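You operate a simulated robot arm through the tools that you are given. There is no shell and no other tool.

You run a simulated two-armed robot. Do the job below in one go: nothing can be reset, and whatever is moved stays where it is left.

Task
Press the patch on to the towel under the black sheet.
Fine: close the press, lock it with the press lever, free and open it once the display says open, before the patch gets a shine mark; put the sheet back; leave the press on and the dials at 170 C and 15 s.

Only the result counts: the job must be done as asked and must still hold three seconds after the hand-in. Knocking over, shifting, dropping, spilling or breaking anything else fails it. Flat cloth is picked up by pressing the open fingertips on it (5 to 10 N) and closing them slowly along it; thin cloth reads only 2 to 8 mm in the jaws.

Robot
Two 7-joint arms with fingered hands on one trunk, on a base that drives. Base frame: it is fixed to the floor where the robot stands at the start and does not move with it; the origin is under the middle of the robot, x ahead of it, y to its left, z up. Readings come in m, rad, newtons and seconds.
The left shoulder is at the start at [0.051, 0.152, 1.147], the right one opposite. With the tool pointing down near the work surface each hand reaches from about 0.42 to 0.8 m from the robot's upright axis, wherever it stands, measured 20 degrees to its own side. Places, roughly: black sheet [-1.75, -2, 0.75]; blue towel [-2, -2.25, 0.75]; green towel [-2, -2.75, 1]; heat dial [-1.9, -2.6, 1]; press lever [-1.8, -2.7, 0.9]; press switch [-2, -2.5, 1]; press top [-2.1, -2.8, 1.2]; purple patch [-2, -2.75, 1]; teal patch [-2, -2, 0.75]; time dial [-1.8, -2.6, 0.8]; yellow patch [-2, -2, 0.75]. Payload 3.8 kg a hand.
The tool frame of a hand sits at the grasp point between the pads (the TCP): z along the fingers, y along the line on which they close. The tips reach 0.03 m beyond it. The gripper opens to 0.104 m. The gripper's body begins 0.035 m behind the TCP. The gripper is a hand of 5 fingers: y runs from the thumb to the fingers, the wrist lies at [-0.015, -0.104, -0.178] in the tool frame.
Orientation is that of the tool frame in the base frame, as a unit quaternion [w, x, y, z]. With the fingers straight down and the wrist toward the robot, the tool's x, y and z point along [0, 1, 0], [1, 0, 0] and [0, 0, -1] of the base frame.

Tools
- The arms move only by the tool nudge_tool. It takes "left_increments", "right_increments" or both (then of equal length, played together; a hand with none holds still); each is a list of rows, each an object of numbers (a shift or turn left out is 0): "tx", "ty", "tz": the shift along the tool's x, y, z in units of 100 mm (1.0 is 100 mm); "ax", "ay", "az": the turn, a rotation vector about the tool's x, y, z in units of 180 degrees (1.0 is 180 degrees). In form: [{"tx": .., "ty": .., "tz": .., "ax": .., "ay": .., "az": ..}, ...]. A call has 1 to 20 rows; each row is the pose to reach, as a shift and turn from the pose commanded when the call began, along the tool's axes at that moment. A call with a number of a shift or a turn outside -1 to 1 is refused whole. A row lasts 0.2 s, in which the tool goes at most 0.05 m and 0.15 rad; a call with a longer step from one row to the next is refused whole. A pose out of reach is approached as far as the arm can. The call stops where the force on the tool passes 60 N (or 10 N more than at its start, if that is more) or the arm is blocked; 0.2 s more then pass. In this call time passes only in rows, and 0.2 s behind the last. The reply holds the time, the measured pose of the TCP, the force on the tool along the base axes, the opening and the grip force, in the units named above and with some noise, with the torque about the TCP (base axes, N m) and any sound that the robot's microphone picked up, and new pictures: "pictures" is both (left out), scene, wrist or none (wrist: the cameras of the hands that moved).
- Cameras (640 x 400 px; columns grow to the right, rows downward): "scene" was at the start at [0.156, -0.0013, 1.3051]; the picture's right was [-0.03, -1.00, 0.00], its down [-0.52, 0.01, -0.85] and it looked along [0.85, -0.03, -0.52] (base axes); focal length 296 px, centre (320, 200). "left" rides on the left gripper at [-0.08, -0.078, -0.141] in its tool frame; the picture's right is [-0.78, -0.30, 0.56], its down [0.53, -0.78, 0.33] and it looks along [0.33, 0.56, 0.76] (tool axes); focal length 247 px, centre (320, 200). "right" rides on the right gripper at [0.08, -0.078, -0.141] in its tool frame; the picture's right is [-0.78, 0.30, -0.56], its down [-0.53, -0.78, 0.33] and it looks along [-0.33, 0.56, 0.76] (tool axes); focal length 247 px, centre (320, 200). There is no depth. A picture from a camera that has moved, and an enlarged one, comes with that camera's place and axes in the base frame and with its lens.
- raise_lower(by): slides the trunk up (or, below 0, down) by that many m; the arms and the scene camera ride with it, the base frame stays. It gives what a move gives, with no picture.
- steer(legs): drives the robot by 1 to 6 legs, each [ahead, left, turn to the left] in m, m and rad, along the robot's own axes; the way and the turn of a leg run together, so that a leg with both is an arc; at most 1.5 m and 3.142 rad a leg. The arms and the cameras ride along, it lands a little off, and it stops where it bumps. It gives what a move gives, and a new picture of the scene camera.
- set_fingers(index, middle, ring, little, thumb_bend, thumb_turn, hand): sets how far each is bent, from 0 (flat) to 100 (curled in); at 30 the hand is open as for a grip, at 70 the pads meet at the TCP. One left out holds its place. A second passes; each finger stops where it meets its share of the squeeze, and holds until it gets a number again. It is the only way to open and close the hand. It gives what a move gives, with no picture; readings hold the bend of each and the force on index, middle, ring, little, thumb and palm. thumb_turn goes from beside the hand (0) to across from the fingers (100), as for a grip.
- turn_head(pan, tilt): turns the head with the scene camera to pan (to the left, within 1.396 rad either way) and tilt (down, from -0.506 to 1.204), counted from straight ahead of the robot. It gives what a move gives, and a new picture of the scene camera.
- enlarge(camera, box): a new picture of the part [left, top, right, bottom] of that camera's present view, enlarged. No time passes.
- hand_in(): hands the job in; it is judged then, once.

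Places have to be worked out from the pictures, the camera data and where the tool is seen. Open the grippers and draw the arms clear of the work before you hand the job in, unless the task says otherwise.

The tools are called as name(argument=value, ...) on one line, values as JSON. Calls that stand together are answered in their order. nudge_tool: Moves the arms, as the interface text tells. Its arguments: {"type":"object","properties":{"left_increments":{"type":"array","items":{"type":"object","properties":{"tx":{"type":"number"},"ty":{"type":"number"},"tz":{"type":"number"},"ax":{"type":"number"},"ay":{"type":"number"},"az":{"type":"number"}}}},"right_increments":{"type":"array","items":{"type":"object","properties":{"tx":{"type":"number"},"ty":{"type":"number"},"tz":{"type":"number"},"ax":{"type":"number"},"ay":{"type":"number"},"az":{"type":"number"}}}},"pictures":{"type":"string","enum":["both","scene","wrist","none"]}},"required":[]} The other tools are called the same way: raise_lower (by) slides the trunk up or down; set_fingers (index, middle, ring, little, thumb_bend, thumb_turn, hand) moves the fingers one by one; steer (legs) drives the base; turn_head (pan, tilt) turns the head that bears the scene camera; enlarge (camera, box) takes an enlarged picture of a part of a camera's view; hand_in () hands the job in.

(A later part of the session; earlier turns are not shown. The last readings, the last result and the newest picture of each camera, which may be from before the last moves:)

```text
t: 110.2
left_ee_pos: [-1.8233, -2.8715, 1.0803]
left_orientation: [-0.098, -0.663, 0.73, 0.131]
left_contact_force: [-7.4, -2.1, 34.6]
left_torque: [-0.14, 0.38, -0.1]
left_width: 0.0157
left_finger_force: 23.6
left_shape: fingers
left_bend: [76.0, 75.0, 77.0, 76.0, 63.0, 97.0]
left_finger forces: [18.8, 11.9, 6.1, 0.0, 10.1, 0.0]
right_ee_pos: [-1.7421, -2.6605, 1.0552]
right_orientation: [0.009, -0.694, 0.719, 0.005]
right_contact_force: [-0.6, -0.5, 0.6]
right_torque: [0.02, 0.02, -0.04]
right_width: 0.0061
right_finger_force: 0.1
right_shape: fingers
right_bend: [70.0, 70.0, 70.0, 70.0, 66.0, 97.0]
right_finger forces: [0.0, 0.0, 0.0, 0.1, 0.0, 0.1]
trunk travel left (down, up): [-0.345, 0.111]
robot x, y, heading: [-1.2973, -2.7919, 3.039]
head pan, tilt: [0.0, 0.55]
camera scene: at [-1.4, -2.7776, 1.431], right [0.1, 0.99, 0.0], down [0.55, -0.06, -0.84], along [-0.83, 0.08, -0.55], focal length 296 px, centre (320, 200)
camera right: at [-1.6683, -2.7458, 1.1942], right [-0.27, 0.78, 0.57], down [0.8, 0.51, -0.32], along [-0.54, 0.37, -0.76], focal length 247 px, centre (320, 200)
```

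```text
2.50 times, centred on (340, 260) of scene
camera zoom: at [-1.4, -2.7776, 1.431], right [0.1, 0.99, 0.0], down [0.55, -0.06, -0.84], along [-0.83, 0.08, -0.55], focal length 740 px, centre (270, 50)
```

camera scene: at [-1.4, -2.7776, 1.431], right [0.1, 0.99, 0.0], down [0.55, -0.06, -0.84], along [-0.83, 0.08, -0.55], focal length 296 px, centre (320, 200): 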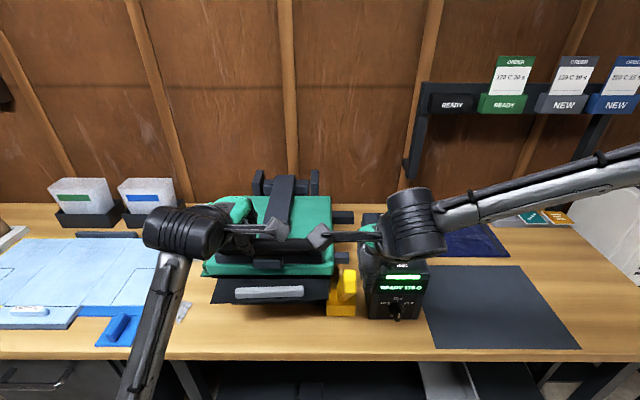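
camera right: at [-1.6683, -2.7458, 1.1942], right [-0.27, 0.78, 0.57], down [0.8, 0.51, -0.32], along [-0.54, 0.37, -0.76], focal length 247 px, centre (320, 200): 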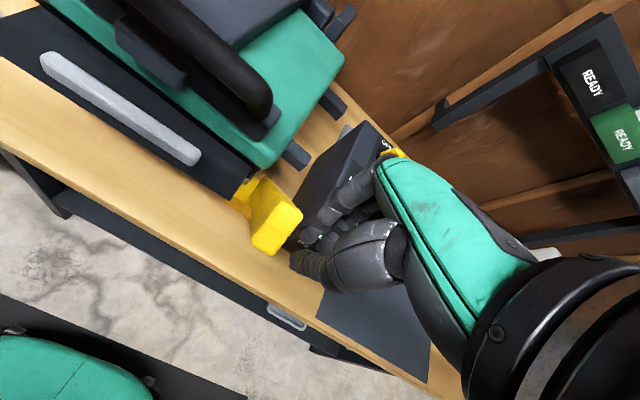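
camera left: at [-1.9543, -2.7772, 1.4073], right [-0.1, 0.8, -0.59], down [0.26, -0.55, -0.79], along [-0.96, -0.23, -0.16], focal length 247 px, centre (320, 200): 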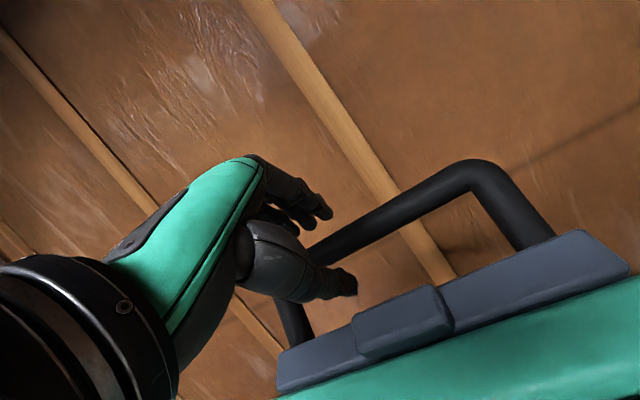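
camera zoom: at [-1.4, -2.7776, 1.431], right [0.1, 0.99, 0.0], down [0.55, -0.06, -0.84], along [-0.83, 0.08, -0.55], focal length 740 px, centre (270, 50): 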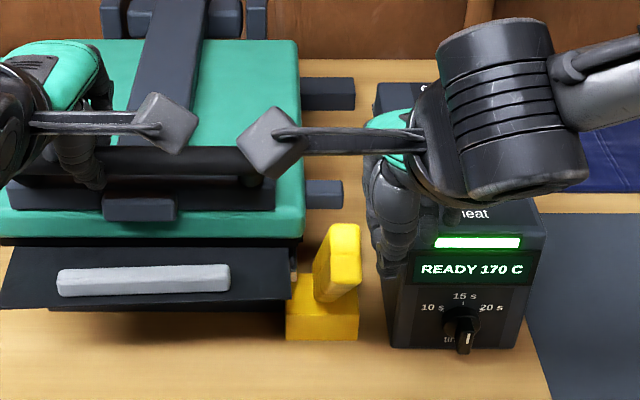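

The hand passed to the right of the lever (no contact). I back off 6 cm, shift 4 cm left, and push again.

nudge_tool(right_increments=[{"ty": -0.3}, {"ty": -0.65}, {"ty": -0.75, "tx": 0.2}, {"ty": -0.75, "tx": 0.4}], pictures="none")

nudge_tool(right_increments=[{"ty": 0.25, "tx": -0.02}, {"ty": 0.5, "tx": -0.04}, {"ty": 0.75, "tx": -0.06}], pictures="both")

enlarge(camera="scene", box=[240, 180, 440, 340])

```text
t: 111.2
left_ee_pos: [-1.8225, -2.8708, 1.0809]
left_orientation: [-0.097, -0.663, 0.731, 0.13]
left_contact_force: [-5.4, -1.9, 33.6]
left_torque: [-0.17, 0.34, -0.08]
left_width: 0.016
left_finger_force: 23.3
left_shape: fingers
left_bend: [76.0, 75.0, 77.0, 76.0, 64.0, 97.0]
left_finger forces: [18.5, 11.6, 5.9, 0.0, 10.3, 0.1]
right_ee_pos: [-1.6681, -2.6992, 1.0548]
right_orientation: [0.007, -0.694, 0.72, 0.006]
right_contact_force: [0.3, 0.2, -0.5]
right_torque: [0.03, 0.01, -0.01]
right_width: 0.0062
right_finger_force: 0.1
right_shape: fingers
right_bend: [70.0, 70.0, 70.0, 70.0, 66.0, 97.0]
right_finger forces: [0.1, 0.0, 0.0, 0.0, 0.0, 0.0]
trunk travel left (down, up): [-0.345, 0.111]
robot x, y, heading: [-1.2983, -2.7871, 3.041]
head pan, tilt: [0.0, 0.55]
```

```text
t: 112.0
left_ee_pos: [-1.8206, -2.8712, 1.0797]
left_orientation: [-0.097, -0.663, 0.731, 0.128]
left_contact_force: [-11.4, -1.2, 25.5]
left_torque: [-0.04, 0.57, -0.06]
left_width: 0.0157
left_finger_force: 19.4
left_shape: fingers
left_bend: [76.0, 75.0, 76.0, 76.0, 65.0, 97.0]
left_finger forces: [17.9, 12.3, 2.2, 0.0, 6.5, 0.0]
right_ee_pos: [-1.7399, -2.693, 1.0582]
right_orientation: [0.006, -0.695, 0.719, 0.007]
right_contact_force: [16.1, 2.3, 25.9]
right_torque: [0.18, -0.19, -0.12]
right_width: 0.0002
right_finger_force: 16.4
right_shape: fingers
right_bend: [72.0, 72.0, 70.0, 70.0, 64.0, 97.0]
right_finger forces: [14.7, 17.2, 0.0, 0.0, 0.0, 0.1]
trunk travel left (down, up): [-0.345, 0.111]
robot x, y, heading: [-1.2999, -2.7927, 3.05]
head pan, tilt: [0.0, 0.55]
camera scene: at [-1.3948, -2.7781, 1.4316], right [0.1, 0.99, 0.0], down [0.54, -0.06, -0.84], along [-0.83, 0.09, -0.55], focal length 296 px, centre (320, 200)
camera right: at [-1.6657, -2.778, 1.1969], right [-0.27, 0.78, 0.57], down [0.79, 0.51, -0.32], along [-0.55, 0.37, -0.75], focal length 247 px, centre (320, 200)
```

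scene: 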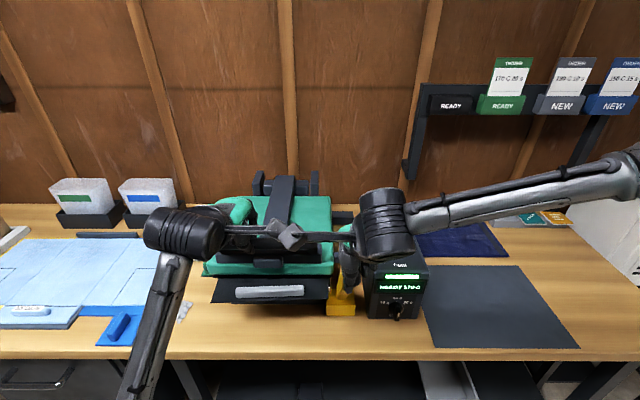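
right: 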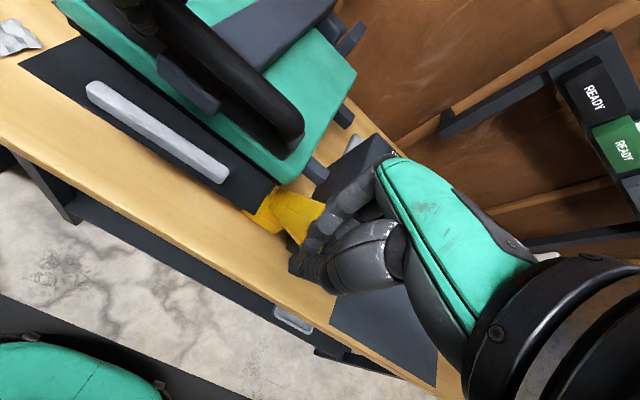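

```text
2.50 times, centred on (340, 260) of scene
camera zoom: at [-1.3948, -2.7781, 1.4316], right [0.1, 0.99, 0.0], down [0.54, -0.06, -0.84], along [-0.83, 0.09, -0.55], focal length 740 px, centre (270, 50)
```

zoom: 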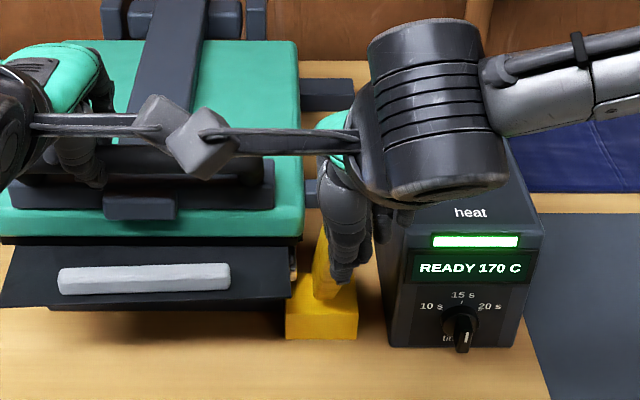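

The fingertips were riding on the lever's tip end (force up), and the two wrist cameras come close. I back off, yaw the right hand ~22° counter-clockwise, and lower 5 cm to push on the lever's near face.

nudge_tool(right_increments=[{"ty": -0.3}, {"ty": -0.65, "az": -0.03}, {"ty": -0.75, "az": -0.07}, {"ty": -0.75, "az": -0.11, "tz": 0.2}, {"ty": -0.75, "az": -0.12, "tz": 0.5}], pictures="both")

enlarge(camera="scene", box=[240, 180, 440, 340])

```text
t: 113.2
left_ee_pos: [-1.8231, -2.8704, 1.0804]
left_orientation: [-0.097, -0.663, 0.731, 0.129]
left_contact_force: [-2.9, -2.3, 31.6]
left_torque: [-0.02, 0.29, -0.05]
left_width: 0.0158
left_finger_force: 21.4
left_shape: fingers
left_bend: [76.0, 75.0, 77.0, 76.0, 64.0, 97.0]
left_finger forces: [17.5, 11.6, 3.5, 0.0, 10.2, 0.0]
right_ee_pos: [-1.6693, -2.6919, 1.0019]
right_orientation: [-0.01, 0.817, -0.576, -0.005]
right_contact_force: [-0.6, 0.2, -0.6]
right_torque: [0.02, 0.02, -0.02]
right_width: 0.0059
right_finger_force: 0.2
right_shape: fingers
right_bend: [70.0, 70.0, 70.0, 70.0, 66.0, 97.0]
right_finger forces: [0.0, 0.1, 0.0, 0.0, 0.1, 0.0]
trunk travel left (down, up): [-0.345, 0.111]
robot x, y, heading: [-1.2974, -2.7882, 3.039]
head pan, tilt: [0.0, 0.55]
camera scene: at [-1.3991, -2.7777, 1.431], right [0.1, 0.99, 0.0], down [0.55, -0.06, -0.84], along [-0.83, 0.08, -0.55], focal length 296 px, centre (320, 200)
camera right: at [-1.5696, -2.7433, 1.1428], right [-0.54, 0.62, 0.57], down [0.55, 0.77, -0.32], along [-0.63, 0.14, -0.76], focal length 247 px, centre (320, 200)
```

scene: 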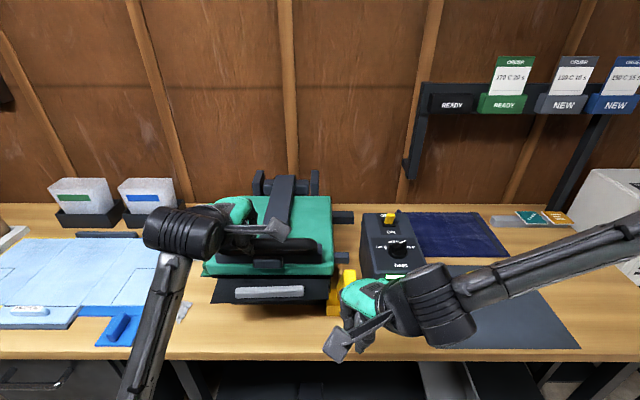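
right: 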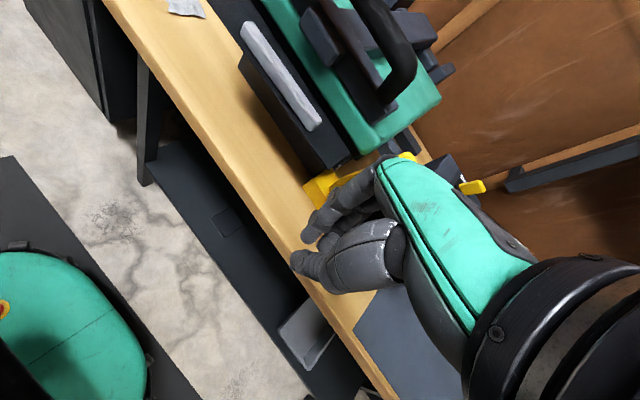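

```text
2.50 times, centred on (340, 260) of scene
camera zoom: at [-1.3991, -2.7777, 1.431], right [0.1, 0.99, 0.0], down [0.55, -0.06, -0.84], along [-0.83, 0.08, -0.55], focal length 740 px, centre (270, 50)
```

zoom: 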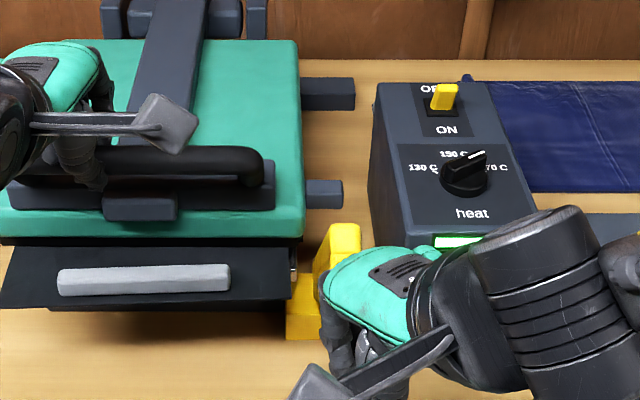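

The right hand is now placed properly in front of the lever's near face. I push ahead 10 cm in steps.

nudge_tool(right_increments=[{"tx": -0.128, "ty": 0.271}, {"tx": -0.256, "ty": 0.542}, {"tx": -0.342, "ty": 0.722}, {"tx": -0.427, "ty": 0.903}], pictures="scene")

enlarge(camera="scene", box=[240, 180, 440, 340])

```text
t: 114.2
left_ee_pos: [-1.8228, -2.8697, 1.0802]
left_orientation: [-0.097, -0.663, 0.731, 0.13]
left_contact_force: [-3.2, -2.5, 31.8]
left_torque: [-0.01, 0.37, -0.06]
left_width: 0.0159
left_finger_force: 21.9
left_shape: fingers
left_bend: [76.0, 75.0, 77.0, 76.0, 64.0, 97.0]
left_finger forces: [17.3, 11.7, 3.8, 0.0, 10.0, 0.0]
right_ee_pos: [-1.7688, -2.6807, 1.0044]
right_orientation: [-0.009, 0.817, -0.576, -0.004]
right_contact_force: [0.3, -0.7, -0.9]
right_torque: [0.0, -0.01, -0.01]
right_width: 0.006
right_finger_force: 0.4
right_shape: fingers
right_bend: [70.0, 70.0, 70.0, 70.0, 66.0, 97.0]
right_finger forces: [0.0, 0.4, 0.0, 0.1, 0.1, 0.1]
trunk travel left (down, up): [-0.345, 0.111]
robot x, y, heading: [-1.2963, -2.7915, 3.043]
head pan, tilt: [0.0, 0.55]
camera scene: at [-1.3991, -2.7778, 1.4311], right [0.1, 0.99, 0.0], down [0.55, -0.06, -0.84], along [-0.83, 0.08, -0.55], focal length 296 px, centre (320, 200)
```

scene: 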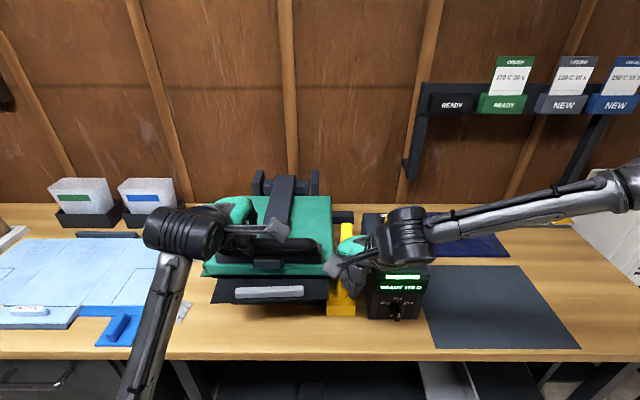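

```text
2.50 times, centred on (340, 260) of scene
camera zoom: at [-1.3991, -2.7778, 1.4311], right [0.1, 0.99, 0.0], down [0.55, -0.06, -0.84], along [-0.83, 0.08, -0.55], focal length 740 px, centre (270, 50)
```

zoom: 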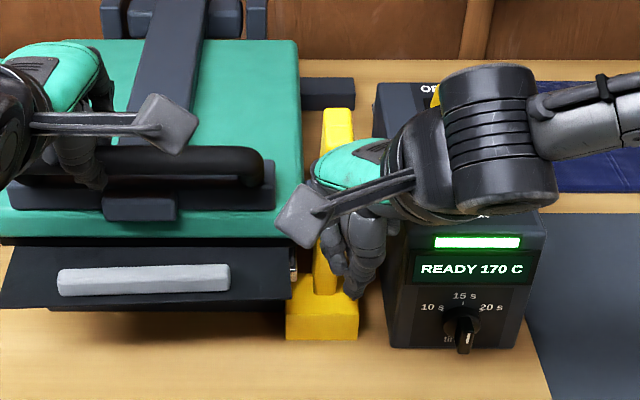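

The lever swung back with almost no force (tip now further back) but the display still reads READY. I push further to see whether it reaches a locked stop.

nudge_tool(right_increments=[{"tx": -0.085, "ty": 0.18}, {"tx": -0.17, "ty": 0.36}, {"tx": -0.256, "ty": 0.542}], pictures="scene")

enlarge(camera="scene", box=[240, 180, 440, 340])

enlarge(camera="right", box=[0, 0, 640, 400])

```text
t: 115.0
left_ee_pos: [-1.8224, -2.87, 1.0802]
left_orientation: [-0.097, -0.664, 0.73, 0.129]
left_contact_force: [-2.8, -1.5, 31.3]
left_torque: [-0.08, 0.34, -0.07]
left_width: 0.016
left_finger_force: 21.8
left_shape: fingers
left_bend: [76.0, 75.0, 77.0, 76.0, 64.0, 97.0]
left_finger forces: [17.1, 11.6, 4.3, 0.0, 10.1, 0.0]
right_ee_pos: [-1.812, -2.6619, 1.0152]
right_orientation: [-0.009, 0.817, -0.576, -0.004]
right_contact_force: [0.0, -0.2, -0.3]
right_torque: [0.0, 0.01, -0.01]
right_width: 0.0057
right_finger_force: 0.0
right_shape: fingers
right_bend: [70.0, 70.0, 70.0, 70.0, 66.0, 97.0]
right_finger forces: [0.0, 0.1, 0.0, 0.1, 0.1, 0.0]
right hand out of reach, approached as far as the arm can: row 1, 2, 3
trunk travel left (down, up): [-0.345, 0.111]
robot x, y, heading: [-1.2981, -2.7873, 3.038]
head pan, tilt: [0.0, 0.55]
camera scene: at [-1.3991, -2.7777, 1.4311], right [0.1, 0.99, 0.0], down [0.55, -0.06, -0.84], along [-0.83, 0.08, -0.55], focal length 296 px, centre (320, 200)
```

scene: 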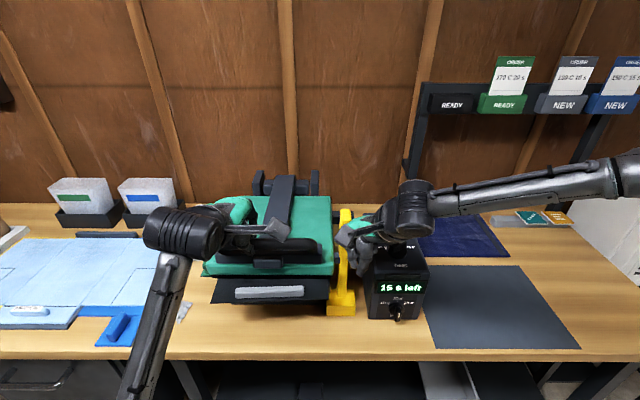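

```text
2.50 times, centred on (340, 260) of scene
camera zoom: at [-1.3991, -2.7777, 1.4311], right [0.1, 0.99, 0.0], down [0.55, -0.06, -0.84], along [-0.83, 0.08, -0.55], focal length 740 px, centre (270, 50)
```

zoom: 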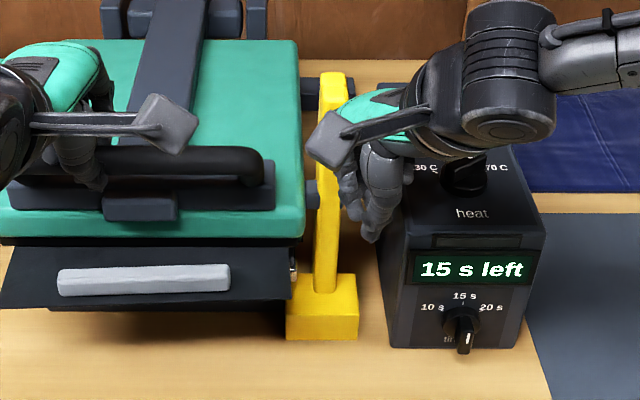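

```text
1.00 times, centred on (320, 200) of right (not enlarged: the box is as wide or as high as the picture)
camera zoom: at [-1.7129, -2.712, 1.155], right [-0.54, 0.62, 0.57], down [0.55, 0.77, -0.32], along [-0.63, 0.14, -0.76], focal length 247 px, centre (320, 200)
```

zoom: 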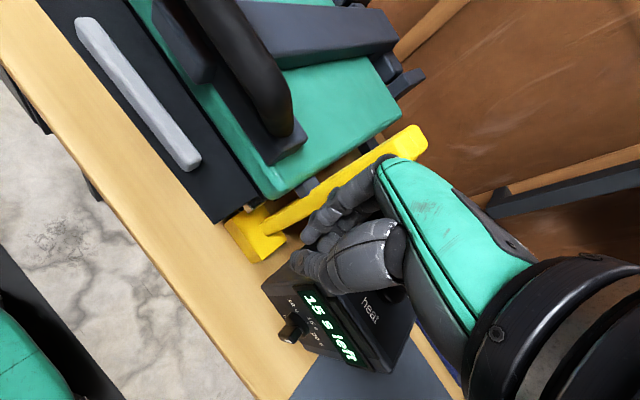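

The press is locked and shows "15 s left" (t≈115). While it counts, I raise the right hand clear and reposition it to straddle the lever (tip ≈(-1.913,-2.675,1.05)) ready to pull it back.

nudge_tool(right_increments=[{"tz": -0.45}, {"tz": -0.9}, {"tz": -1.0, "az": 0.03}, {"tz": -1.0, "az": 0.07}], pictures="scene")

set_fingers(hand="right", index=42, middle=42, ring=42, little=42, thumb_bend=42)

```text
t: 116.0
left_ee_pos: [-1.8232, -2.8707, 1.0799]
left_orientation: [-0.097, -0.663, 0.731, 0.129]
left_contact_force: [-2.6, -1.9, 31.0]
left_torque: [-0.07, 0.31, -0.03]
left_width: 0.0159
left_finger_force: 21.4
left_shape: fingers
left_bend: [76.0, 75.0, 77.0, 76.0, 64.0, 97.0]
left_finger forces: [16.8, 11.6, 4.6, 0.1, 9.8, 0.0]
right_ee_pos: [-1.8126, -2.6614, 1.1148]
right_orientation: [-0.009, 0.749, -0.663, -0.004]
right_contact_force: [-0.3, -0.1, -0.5]
right_torque: [-0.01, 0.0, 0.01]
right_width: 0.006
right_finger_force: 0.0
right_shape: fingers
right_bend: [70.0, 70.0, 70.0, 70.0, 66.0, 97.0]
right_finger forces: [0.0, 0.1, 0.0, 0.1, 0.0, 0.0]
trunk travel left (down, up): [-0.345, 0.111]
robot x, y, heading: [-1.2952, -2.7912, 3.041]
head pan, tilt: [0.0, 0.55]
camera scene: at [-1.3992, -2.7779, 1.431], right [0.1, 0.99, 0.0], down [0.55, -0.06, -0.84], along [-0.83, 0.08, -0.55], focal length 296 px, centre (320, 200)
```

scene: 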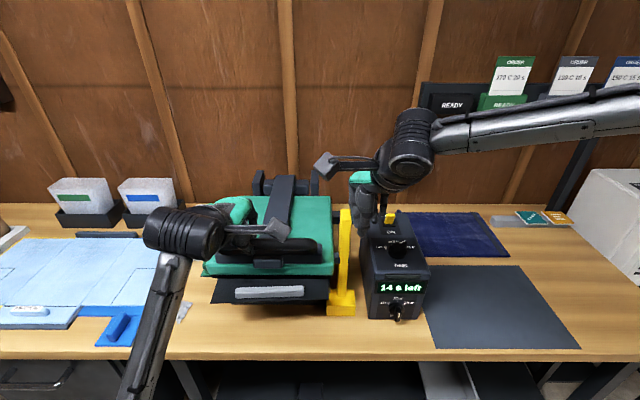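

```text
t: 117.0
left_ee_pos: [-1.823, -2.8712, 1.0809]
left_orientation: [-0.096, -0.663, 0.731, 0.129]
left_contact_force: [-2.4, -1.8, 30.0]
left_torque: [-0.07, 0.34, -0.07]
left_width: 0.0159
left_finger_force: 21.1
left_shape: fingers
left_bend: [76.0, 75.0, 77.0, 76.0, 64.0, 97.0]
left_finger forces: [16.8, 11.6, 4.6, 0.0, 9.8, 0.0]
right_ee_pos: [-1.8123, -2.6612, 1.1145]
right_orientation: [-0.009, 0.748, -0.663, -0.005]
right_contact_force: [-0.2, 0.7, -0.6]
right_torque: [0.0, 0.03, 0.0]
right_width: 0.0722
right_finger_force: 0.1
right_shape: fingers
right_bend: [42.0, 42.0, 42.0, 42.0, 42.0, 97.0]
right_finger forces: [0.1, 0.1, 0.0, 0.0, 0.0, 0.0]
trunk travel left (down, up): [-0.345, 0.111]
robot x, y, heading: [-1.2999, -2.7946, 3.037]
head pan, tilt: [0.0, 0.55]
```

14 s left. I take close views of the lever for an exact straddle.

enlarge(camera="scene", box=[290, 180, 430, 320])

enlarge(camera="right", box=[120, 60, 440, 300])

```text
2.86 times, centred on (360, 250) of scene
camera zoom: at [-1.3992, -2.7778, 1.4311], right [0.1, 0.99, 0.0], down [0.55, -0.06, -0.84], along [-0.83, 0.08, -0.55], focal length 846 px, centre (206, 57)
```

zoom: 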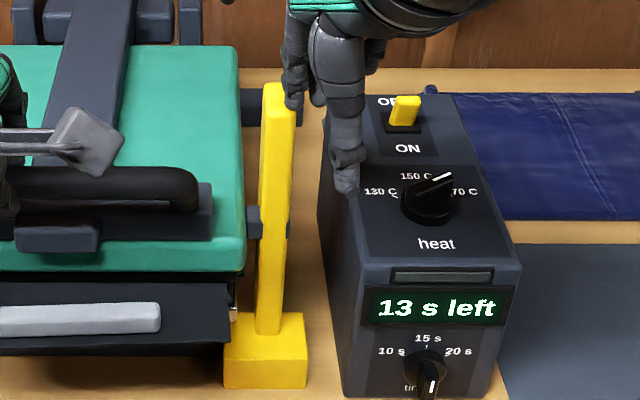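

```text
1.67 times, centred on (280, 180) of right
camera zoom: at [-1.727, -2.7343, 1.2546], right [-0.39, 0.72, 0.57], down [0.71, 0.63, -0.32], along [-0.59, 0.28, -0.76], focal length 412 px, centre (387, 233)
```

zoom: 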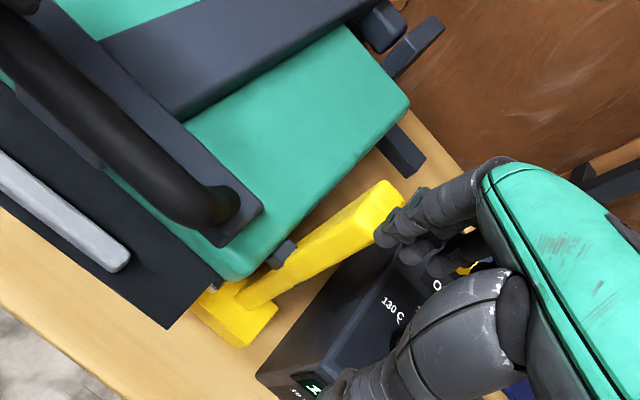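

Lever is upright: tip ≈(-1.884,-2.680,1.073). I go up, over and then down so the lever is between thumb (near) and fingers (far), TCP z≈1.055.

nudge_tool(right_increments=[{"tz": -0.45}, {"tz": -0.45, "tx": 0.05, "ty": 0.37}, {"tz": -0.45, "tx": 0.102, "ty": 0.737}], pictures="both")

enlarge(camera="right", box=[120, 60, 440, 300])

```text
t: 117.8
left_ee_pos: [-1.8236, -2.8692, 1.0808]
left_orientation: [-0.097, -0.664, 0.73, 0.129]
left_contact_force: [-5.8, -1.5, 30.8]
left_torque: [-0.05, 0.37, -0.03]
left_width: 0.0159
left_finger_force: 22.0
left_shape: fingers
left_bend: [76.0, 75.0, 77.0, 76.0, 64.0, 97.0]
left_finger forces: [17.9, 12.6, 4.4, 0.1, 9.2, 0.0]
right_ee_pos: [-1.8602, -2.6582, 1.1598]
right_orientation: [-0.008, 0.749, -0.663, -0.005]
right_contact_force: [0.4, 1.2, 1.3]
right_torque: [-0.04, -0.01, -0.01]
right_width: 0.0724
right_finger_force: 0.1
right_shape: fingers
right_bend: [42.0, 42.0, 42.0, 42.0, 42.0, 97.0]
right_finger forces: [0.0, 0.1, 0.0, 0.0, 0.0, 0.1]
right hand out of reach, approached as far as the arm can: row 3
trunk travel left (down, up): [-0.345, 0.111]
robot x, y, heading: [-1.2977, -2.7929, 3.039]
head pan, tilt: [0.0, 0.55]
camera scene: at [-1.3993, -2.7776, 1.4311], right [0.1, 0.99, 0.0], down [0.55, -0.06, -0.84], along [-0.83, 0.08, -0.55], focal length 296 px, centre (320, 200)
camera right: at [-1.7746, -2.7306, 1.3001], right [-0.39, 0.72, 0.57], down [0.71, 0.63, -0.32], along [-0.59, 0.28, -0.76], focal length 247 px, centre (320, 200)
```

scene: 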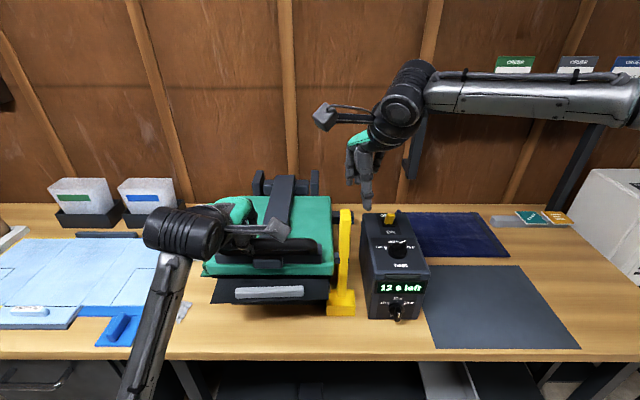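
right: 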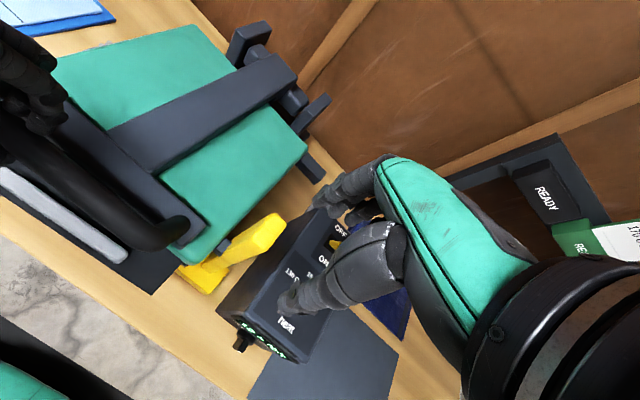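

```text
1.67 times, centred on (280, 180) of right
camera zoom: at [-1.7746, -2.7306, 1.3001], right [-0.39, 0.72, 0.57], down [0.71, 0.63, -0.32], along [-0.59, 0.28, -0.76], focal length 412 px, centre (387, 233)
```

zoom: 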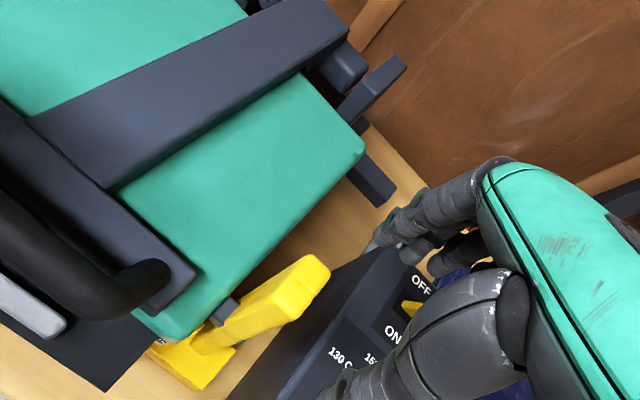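

The right arm can't reach the lever from here (limit to the left). The press is locked, so I let the left hand go of the handle briefly, to shift the base 7 cm left.

set_fingers(hand="left", index=48, middle=48, ring=48, little=48, thumb_bend=48)

nudge_tool(left_increments=[{"tz": -0.4}, {"tz": -0.8}], pictures="none")

steer(legs=[[0.0, 0.075, 0.0]])

```text
t: 118.8
left_ee_pos: [-1.8245, -2.8707, 1.0754]
left_orientation: [-0.092, -0.665, 0.731, 0.122]
left_contact_force: [0.5, -0.5, 0.3]
left_torque: [-0.01, 0.02, -0.02]
left_width: 0.0565
left_finger_force: 0.1
left_shape: fingers
left_bend: [48.0, 48.0, 48.0, 48.0, 48.0, 97.0]
left_finger forces: [0.0, 0.0, 0.1, 0.0, 0.0, 0.1]
right_ee_pos: [-1.8631, -2.6585, 1.1586]
right_orientation: [-0.009, 0.748, -0.663, -0.004]
right_contact_force: [-0.5, -0.6, -0.6]
right_torque: [0.0, -0.02, -0.01]
right_width: 0.0727
right_finger_force: 0.0
right_shape: fingers
right_bend: [42.0, 42.0, 42.0, 42.0, 42.0, 97.0]
right_finger forces: [0.0, 0.0, 0.0, 0.0, 0.1, 0.0]
trunk travel left (down, up): [-0.345, 0.111]
robot x, y, heading: [-1.2986, -2.7876, 3.039]
head pan, tilt: [0.0, 0.55]
```

```text
t: 119.4
left_ee_pos: [-1.8037, -2.8747, 1.1524]
left_orientation: [-0.094, -0.664, 0.731, 0.123]
left_contact_force: [-0.5, 0.6, -0.8]
left_torque: [0.03, -0.01, -0.02]
left_width: 0.0567
left_finger_force: 0.0
left_shape: fingers
left_bend: [48.0, 48.0, 48.0, 48.0, 48.0, 97.0]
left_finger forces: [0.0, 0.1, 0.1, 0.0, 0.1, 0.1]
right_ee_pos: [-1.8625, -2.6563, 1.1596]
right_orientation: [-0.009, 0.749, -0.662, -0.003]
right_contact_force: [0.0, -0.6, 0.8]
right_torque: [-0.03, 0.05, 0.01]
right_width: 0.0727
right_finger_force: 0.0
right_shape: fingers
right_bend: [42.0, 42.0, 42.0, 42.0, 42.0, 97.0]
right_finger forces: [0.0, 0.0, 0.1, 0.0, 0.0, 0.0]
trunk travel left (down, up): [-0.345, 0.111]
robot x, y, heading: [-1.3005, -2.794, 3.037]
head pan, tilt: [0.0, 0.55]
```

```text
t: 120.4
left_ee_pos: [-1.8096, -2.9456, 1.1517]
left_orientation: [-0.094, -0.665, 0.731, 0.121]
left_contact_force: [-0.3, 1.0, 0.1]
left_torque: [0.01, 0.02, -0.02]
left_width: 0.0568
left_finger_force: 0.0
left_shape: fingers
left_bend: [48.0, 48.0, 48.0, 48.0, 48.0, 97.0]
left_finger forces: [0.0, 0.0, 0.1, 0.0, 0.0, 0.1]
right_ee_pos: [-1.8703, -2.7304, 1.1581]
right_orientation: [-0.008, 0.75, -0.662, -0.003]
right_contact_force: [0.5, 0.9, -0.4]
right_torque: [-0.03, 0.01, 0.0]
right_width: 0.0725
right_finger_force: 0.2
right_shape: fingers
right_bend: [42.0, 42.0, 42.0, 42.0, 42.0, 97.0]
right_finger forces: [0.1, 0.0, 0.0, 0.1, 0.0, 0.0]
trunk travel left (down, up): [-0.345, 0.111]
robot x, y, heading: [-1.3071, -2.8641, 3.042]
head pan, tilt: [0.0, 0.55]
camera scene: at [-1.4099, -2.8485, 1.4307], right [0.1, 1.0, 0.0], down [0.55, -0.06, -0.83], along [-0.83, 0.08, -0.55], focal length 296 px, centre (320, 200)
```

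scene: 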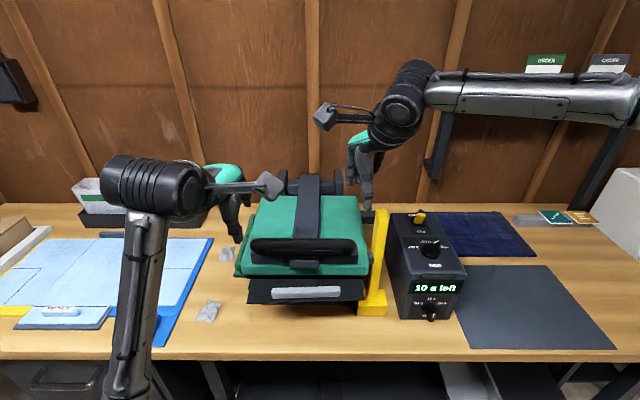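

10 s left. I move both hands over their targets: right above the lever, left above the handle.

nudge_tool(right_increments=[{"tx": -0.25, "ty": 0.04}, {"tx": -0.515, "ty": 0.077}], left_increments=[{"tx": -0.36}, {"tx": -0.711, "tz": 0.01}], pictures="both")

enlarge(camera="right", box=[160, 100, 440, 320])

enlarge(camera="scene", box=[230, 150, 470, 330])

```text
t: 121.0
left_ee_pos: [-1.8026, -2.8753, 1.1511]
left_orientation: [-0.094, -0.664, 0.731, 0.123]
left_contact_force: [0.1, 0.8, 0.5]
left_torque: [-0.02, 0.0, 0.03]
left_width: 0.0569
left_finger_force: 0.0
left_shape: fingers
left_bend: [48.0, 48.0, 48.0, 48.0, 48.0, 97.0]
left_finger forces: [0.0, 0.0, 0.0, 0.1, 0.0, 0.0]
right_ee_pos: [-1.8833, -2.6799, 1.1579]
right_orientation: [-0.009, 0.749, -0.663, -0.003]
right_contact_force: [0.1, 1.2, 0.0]
right_torque: [-0.01, -0.01, 0.02]
right_width: 0.0723
right_finger_force: 0.1
right_shape: fingers
right_bend: [42.0, 42.0, 42.0, 42.0, 42.0, 97.0]
right_finger forces: [0.0, 0.0, 0.1, 0.0, 0.0, 0.0]
trunk travel left (down, up): [-0.345, 0.111]
robot x, y, heading: [-1.3069, -2.8628, 3.046]
head pan, tilt: [0.0, 0.55]
camera scene: at [-1.4098, -2.8485, 1.4307], right [0.1, 0.99, 0.0], down [0.55, -0.06, -0.83], along [-0.83, 0.08, -0.55], focal length 296 px, centre (320, 200)
camera right: at [-1.7974, -2.7525, 1.299], right [-0.39, 0.73, 0.57], down [0.71, 0.63, -0.32], along [-0.59, 0.28, -0.76], focal length 247 px, centre (320, 200)
camera left: at [-1.6792, -2.8107, 1.2631], right [0.19, 0.78, -0.6], down [0.58, -0.58, -0.57], along [-0.79, -0.24, -0.56], focal length 247 px, centre (320, 200)
```

scene: 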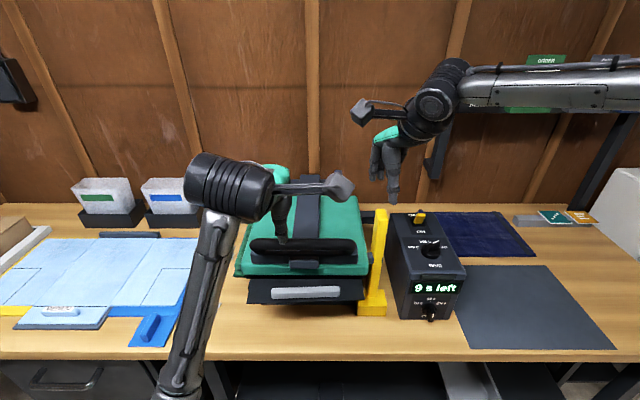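
right: 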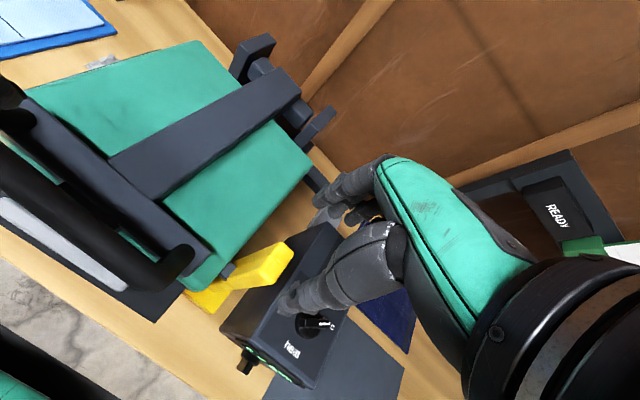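
left: 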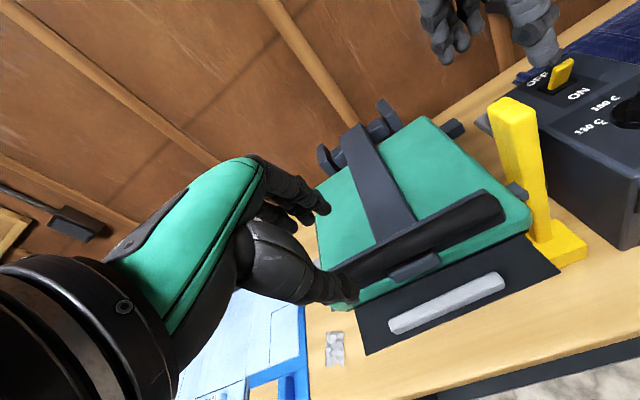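

```text
1.82 times, centred on (300, 210) of right
camera zoom: at [-1.7974, -2.7525, 1.299], right [-0.39, 0.73, 0.57], down [0.71, 0.63, -0.32], along [-0.59, 0.28, -0.76], focal length 449 px, centre (356, 182)
```

zoom: 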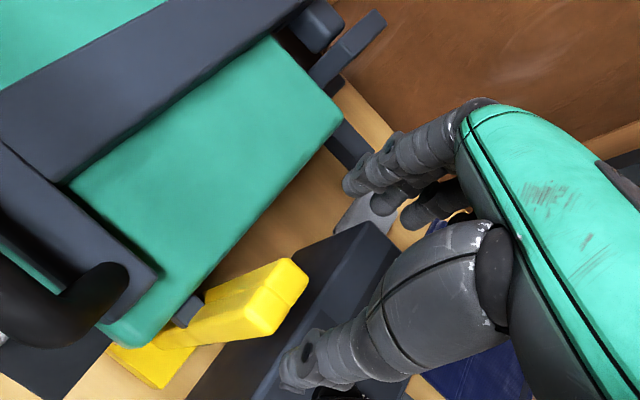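

```text
2.22 times, centred on (350, 240) of scene
camera zoom: at [-1.4098, -2.8485, 1.4307], right [0.1, 0.99, 0.0], down [0.55, -0.06, -0.83], along [-0.83, 0.08, -0.55], focal length 658 px, centre (253, 111)
```

zoom: 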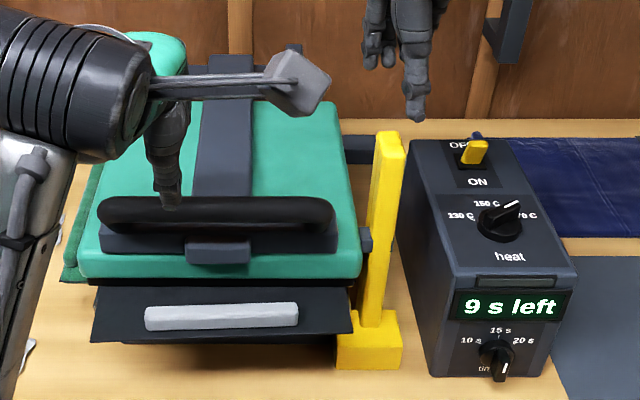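

9 s left; both hands are right over their targets. I descend both: right straddling the lever, left around the handle bar.

nudge_tool(right_increments=[{"tz": 0.3}, {"tz": 0.65}, {"tz": 1.0}], left_increments=[{"tz": 0.27}, {"tz": 0.54}, {"tz": 0.79}], pictures="both")

enlarge(camera="scene", box=[230, 150, 470, 330])

enlarge(camera="right", box=[160, 100, 440, 320])

```text
t: 121.8
left_ee_pos: [-1.8291, -2.8752, 1.0734]
left_orientation: [-0.094, -0.665, 0.731, 0.124]
left_contact_force: [0.0, 0.0, -0.2]
left_torque: [0.0, -0.01, -0.02]
left_width: 0.0568
left_finger_force: 0.1
left_shape: fingers
left_bend: [48.0, 48.0, 48.0, 48.0, 48.0, 97.0]
left_finger forces: [0.0, 0.0, 0.0, 0.0, 0.0, 0.1]
right_ee_pos: [-1.8831, -2.6823, 1.0578]
right_orientation: [-0.009, 0.749, -0.663, -0.004]
right_contact_force: [0.5, -0.8, -0.1]
right_torque: [0.02, -0.05, 0.01]
right_width: 0.0726
right_finger_force: 0.1
right_shape: fingers
right_bend: [42.0, 42.0, 42.0, 42.0, 42.0, 97.0]
right_finger forces: [0.0, 0.1, 0.1, 0.0, 0.0, 0.1]
trunk travel left (down, up): [-0.345, 0.111]
robot x, y, heading: [-1.3019, -2.8648, 3.043]
head pan, tilt: [0.0, 0.55]
camera scene: at [-1.4112, -2.8537, 1.4306], right [0.1, 0.99, 0.0], down [0.55, -0.05, -0.83], along [-0.83, 0.08, -0.55], focal length 296 px, centre (320, 200)
camera right: at [-1.7978, -2.755, 1.198], right [-0.39, 0.72, 0.57], down [0.71, 0.63, -0.32], along [-0.59, 0.28, -0.76], focal length 247 px, centre (320, 200)
camera left: at [-1.7051, -2.811, 1.1857], right [0.19, 0.78, -0.6], down [0.58, -0.58, -0.57], along [-0.79, -0.24, -0.56], focal length 247 px, centre (320, 200)
```

scene: 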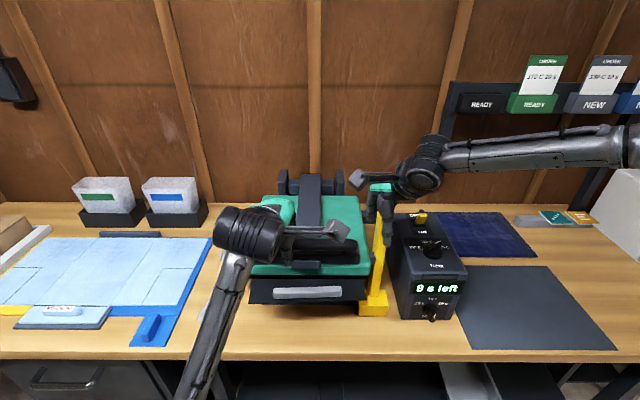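
right: 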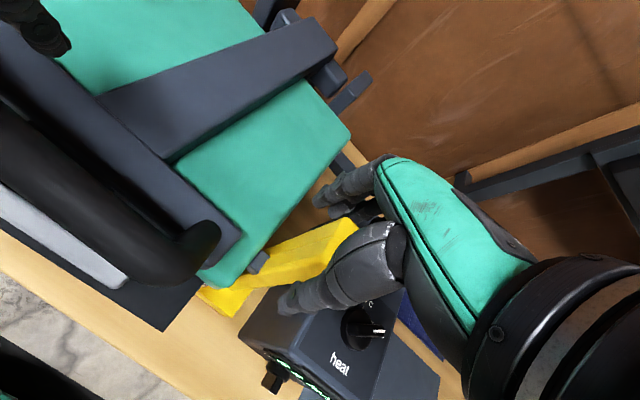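
left: 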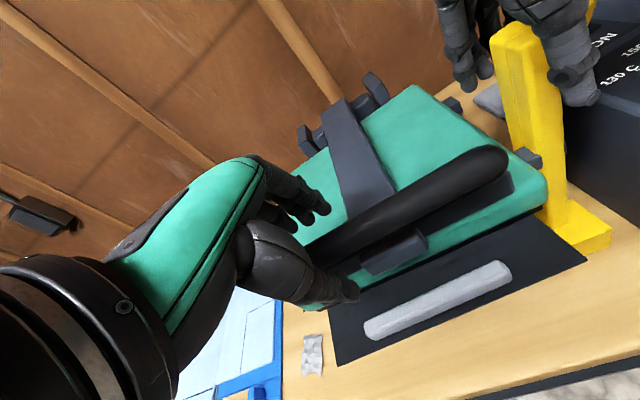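

```text
2.22 times, centred on (350, 240) of scene
camera zoom: at [-1.4112, -2.8537, 1.4306], right [0.1, 0.99, 0.0], down [0.55, -0.05, -0.83], along [-0.83, 0.08, -0.55], focal length 658 px, centre (253, 111)
```

zoom: 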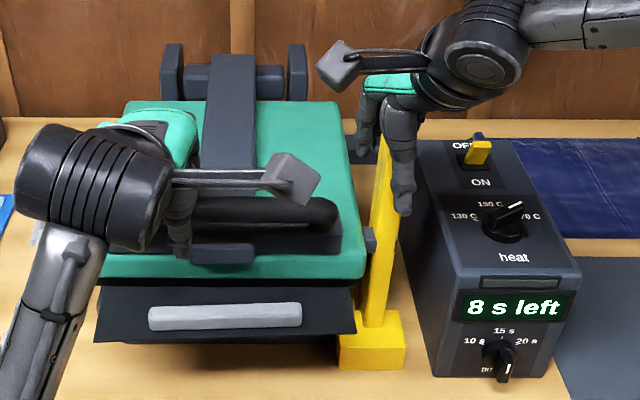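

```text
1.82 times, centred on (300, 210) of right
camera zoom: at [-1.7978, -2.755, 1.198], right [-0.39, 0.72, 0.57], down [0.71, 0.63, -0.32], along [-0.59, 0.28, -0.76], focal length 449 px, centre (356, 182)
```

zoom: 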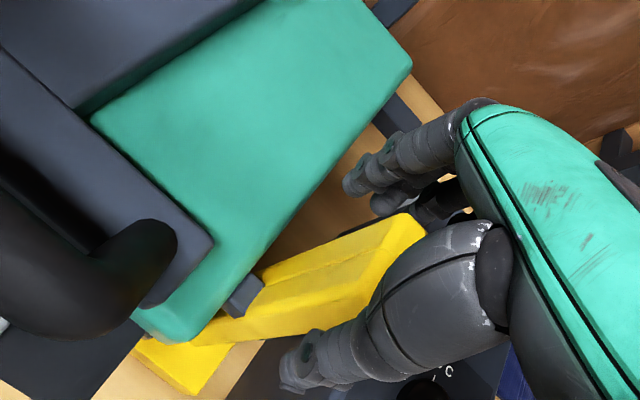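

8 s left. The lever is between thumb and fingers, and the handle bar between the left fingers and thumb. I close the left hand on the bar again.

set_fingers(hand="left", index=74, middle=74, ring=74, little=74, thumb_bend=72)

set_fingers(hand="right", index=50, middle=50, ring=50, little=50, thumb_bend=48)

enlarge(camera="scene", box=[230, 150, 470, 330])

enlarge(camera="left", box=[180, 0, 640, 360])

```text
t: 122.8
left_ee_pos: [-1.8315, -2.875, 1.0716]
left_orientation: [-0.091, -0.665, 0.731, 0.122]
left_contact_force: [-12.5, 0.4, -9.1]
left_torque: [-0.01, 0.05, -0.53]
left_width: 0.0129
left_finger_force: 17.9
left_shape: fingers
left_bend: [73.0, 72.0, 72.0, 73.0, 63.0, 97.0]
left_finger forces: [6.4, 6.1, 7.4, 6.0, 10.6, 0.0]
right_ee_pos: [-1.8855, -2.683, 1.0565]
right_orientation: [-0.01, 0.749, -0.663, -0.002]
right_contact_force: [0.0, -0.7, 0.3]
right_torque: [-0.01, 0.0, -0.01]
right_width: 0.0725
right_finger_force: 0.0
right_shape: fingers
right_bend: [42.0, 42.0, 42.0, 42.0, 42.0, 97.0]
right_finger forces: [0.1, 0.0, 0.0, 0.0, 0.1, 0.0]
trunk travel left (down, up): [-0.345, 0.111]
robot x, y, heading: [-1.3052, -2.8673, 3.042]
head pan, tilt: [0.0, 0.55]
```

```text
t: 123.8
left_ee_pos: [-1.8302, -2.8745, 1.0726]
left_orientation: [-0.092, -0.665, 0.731, 0.123]
left_contact_force: [-14.1, -0.4, -9.1]
left_torque: [-0.04, 0.04, -0.55]
left_width: 0.0126
left_finger_force: 18.3
left_shape: fingers
left_bend: [73.0, 72.0, 72.0, 73.0, 63.0, 97.0]
left_finger forces: [6.6, 6.2, 7.4, 6.2, 10.4, 0.0]
right_ee_pos: [-1.8854, -2.6827, 1.0574]
right_orientation: [-0.01, 0.749, -0.662, -0.003]
right_contact_force: [-0.8, -0.2, 0.4]
right_torque: [0.02, 0.0, 0.01]
right_width: 0.055
right_finger_force: 0.1
right_shape: fingers
right_bend: [50.0, 50.0, 50.0, 50.0, 48.0, 97.0]
right_finger forces: [0.0, 0.0, 0.1, 0.0, 0.1, 0.0]
trunk travel left (down, up): [-0.345, 0.111]
robot x, y, heading: [-1.3043, -2.8651, 3.041]
head pan, tilt: [0.0, 0.55]
```

```text
2.22 times, centred on (350, 240) of scene
camera zoom: at [-1.4145, -2.8534, 1.4304], right [0.1, 0.99, 0.0], down [0.55, -0.05, -0.83], along [-0.83, 0.08, -0.55], focal length 658 px, centre (253, 111)
```

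zoom: 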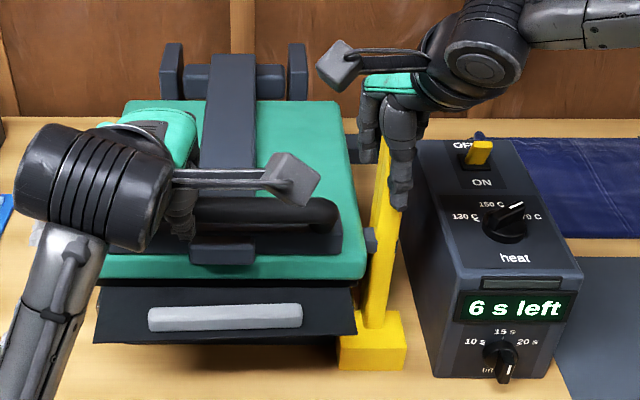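

```text
1.11 times, centred on (410, 180) of left
camera zoom: at [-1.7078, -2.8109, 1.1848], right [0.19, 0.78, -0.6], down [0.59, -0.58, -0.57], along [-0.79, -0.24, -0.57], focal length 274 px, centre (220, 222)
```

zoom: 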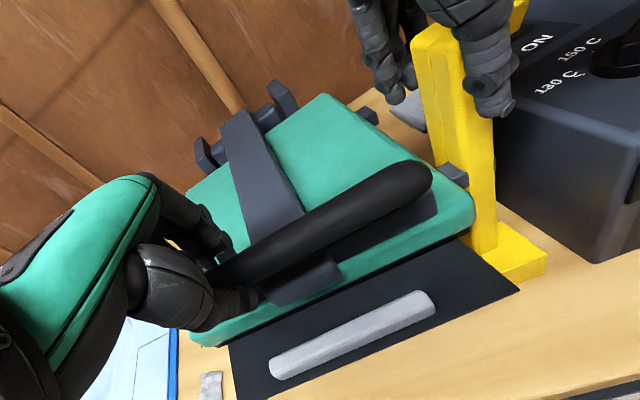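

6 s left. Everything is in place; I wait with zero-move rows.

nudge_tool(right_increments=[{"tz": 0}, {"tz": 0}, {"tz": 0}, {"tz": 0}, {"tz": 0}, {"tz": 0}, {"tz": 0}, {"tz": 0}, {"tz": 0}, {"tz": 0}, {"tz": 0}, {"tz": 0}, {"tz": 0}, {"tz": 0}, {"tz": 0}, {"tz": 0}, {"tz": 0}, {"tz": 0}, {"tz": 0}, {"tz": 0}], pictures="scene")

enlarge(camera="scene", box=[390, 240, 480, 310])

```text
t: 128.0
left_ee_pos: [-1.8306, -2.8756, 1.0724]
left_orientation: [-0.093, -0.665, 0.731, 0.123]
left_contact_force: [-13.8, -1.4, -5.0]
left_torque: [-0.15, 0.12, -0.52]
left_width: 0.0126
left_finger_force: 18.8
left_shape: fingers
left_bend: [73.0, 72.0, 72.0, 73.0, 64.0, 97.0]
left_finger forces: [6.7, 6.4, 7.7, 7.4, 9.9, 0.1]
right_ee_pos: [-1.8861, -2.6827, 1.0564]
right_orientation: [-0.011, 0.749, -0.663, -0.003]
right_contact_force: [0.8, -0.4, 0.6]
right_torque: [0.01, 0.01, -0.02]
right_width: 0.0551
right_finger_force: 0.0
right_shape: fingers
right_bend: [50.0, 50.0, 50.0, 50.0, 48.0, 97.0]
right_finger forces: [0.0, 0.1, 0.0, 0.0, 0.0, 0.0]
trunk travel left (down, up): [-0.345, 0.111]
robot x, y, heading: [-1.307, -2.8658, 3.043]
head pan, tilt: [0.0, 0.55]
camera scene: at [-1.4144, -2.8535, 1.4304], right [0.1, 0.99, 0.0], down [0.55, -0.05, -0.83], along [-0.83, 0.08, -0.55], focal length 296 px, centre (320, 200)
```

scene: 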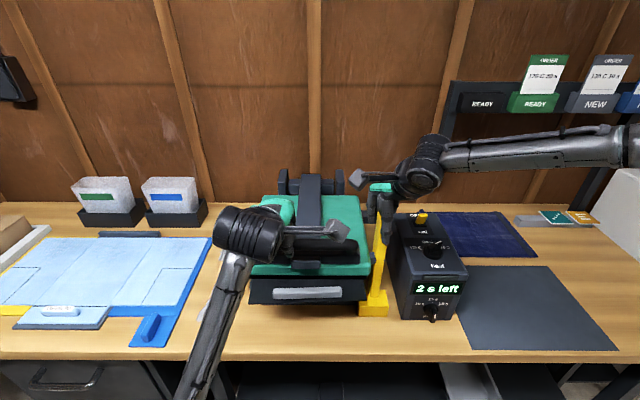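

```text
5.71 times, centred on (435, 275) of scene
camera zoom: at [-1.4144, -2.8535, 1.4304], right [0.1, 0.99, 0.0], down [0.55, -0.05, -0.83], along [-0.83, 0.08, -0.55], focal length 1692 px, centre (-337, -229)
```

zoom: 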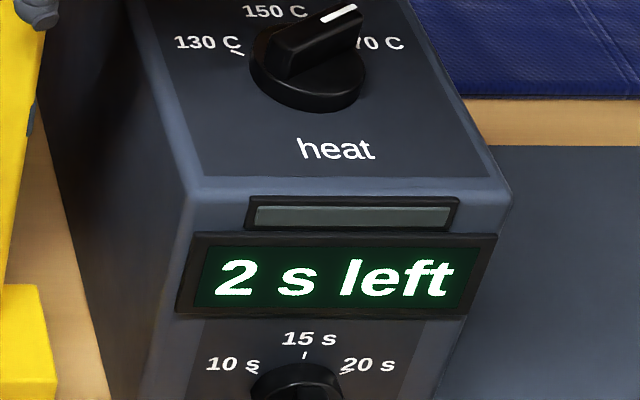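

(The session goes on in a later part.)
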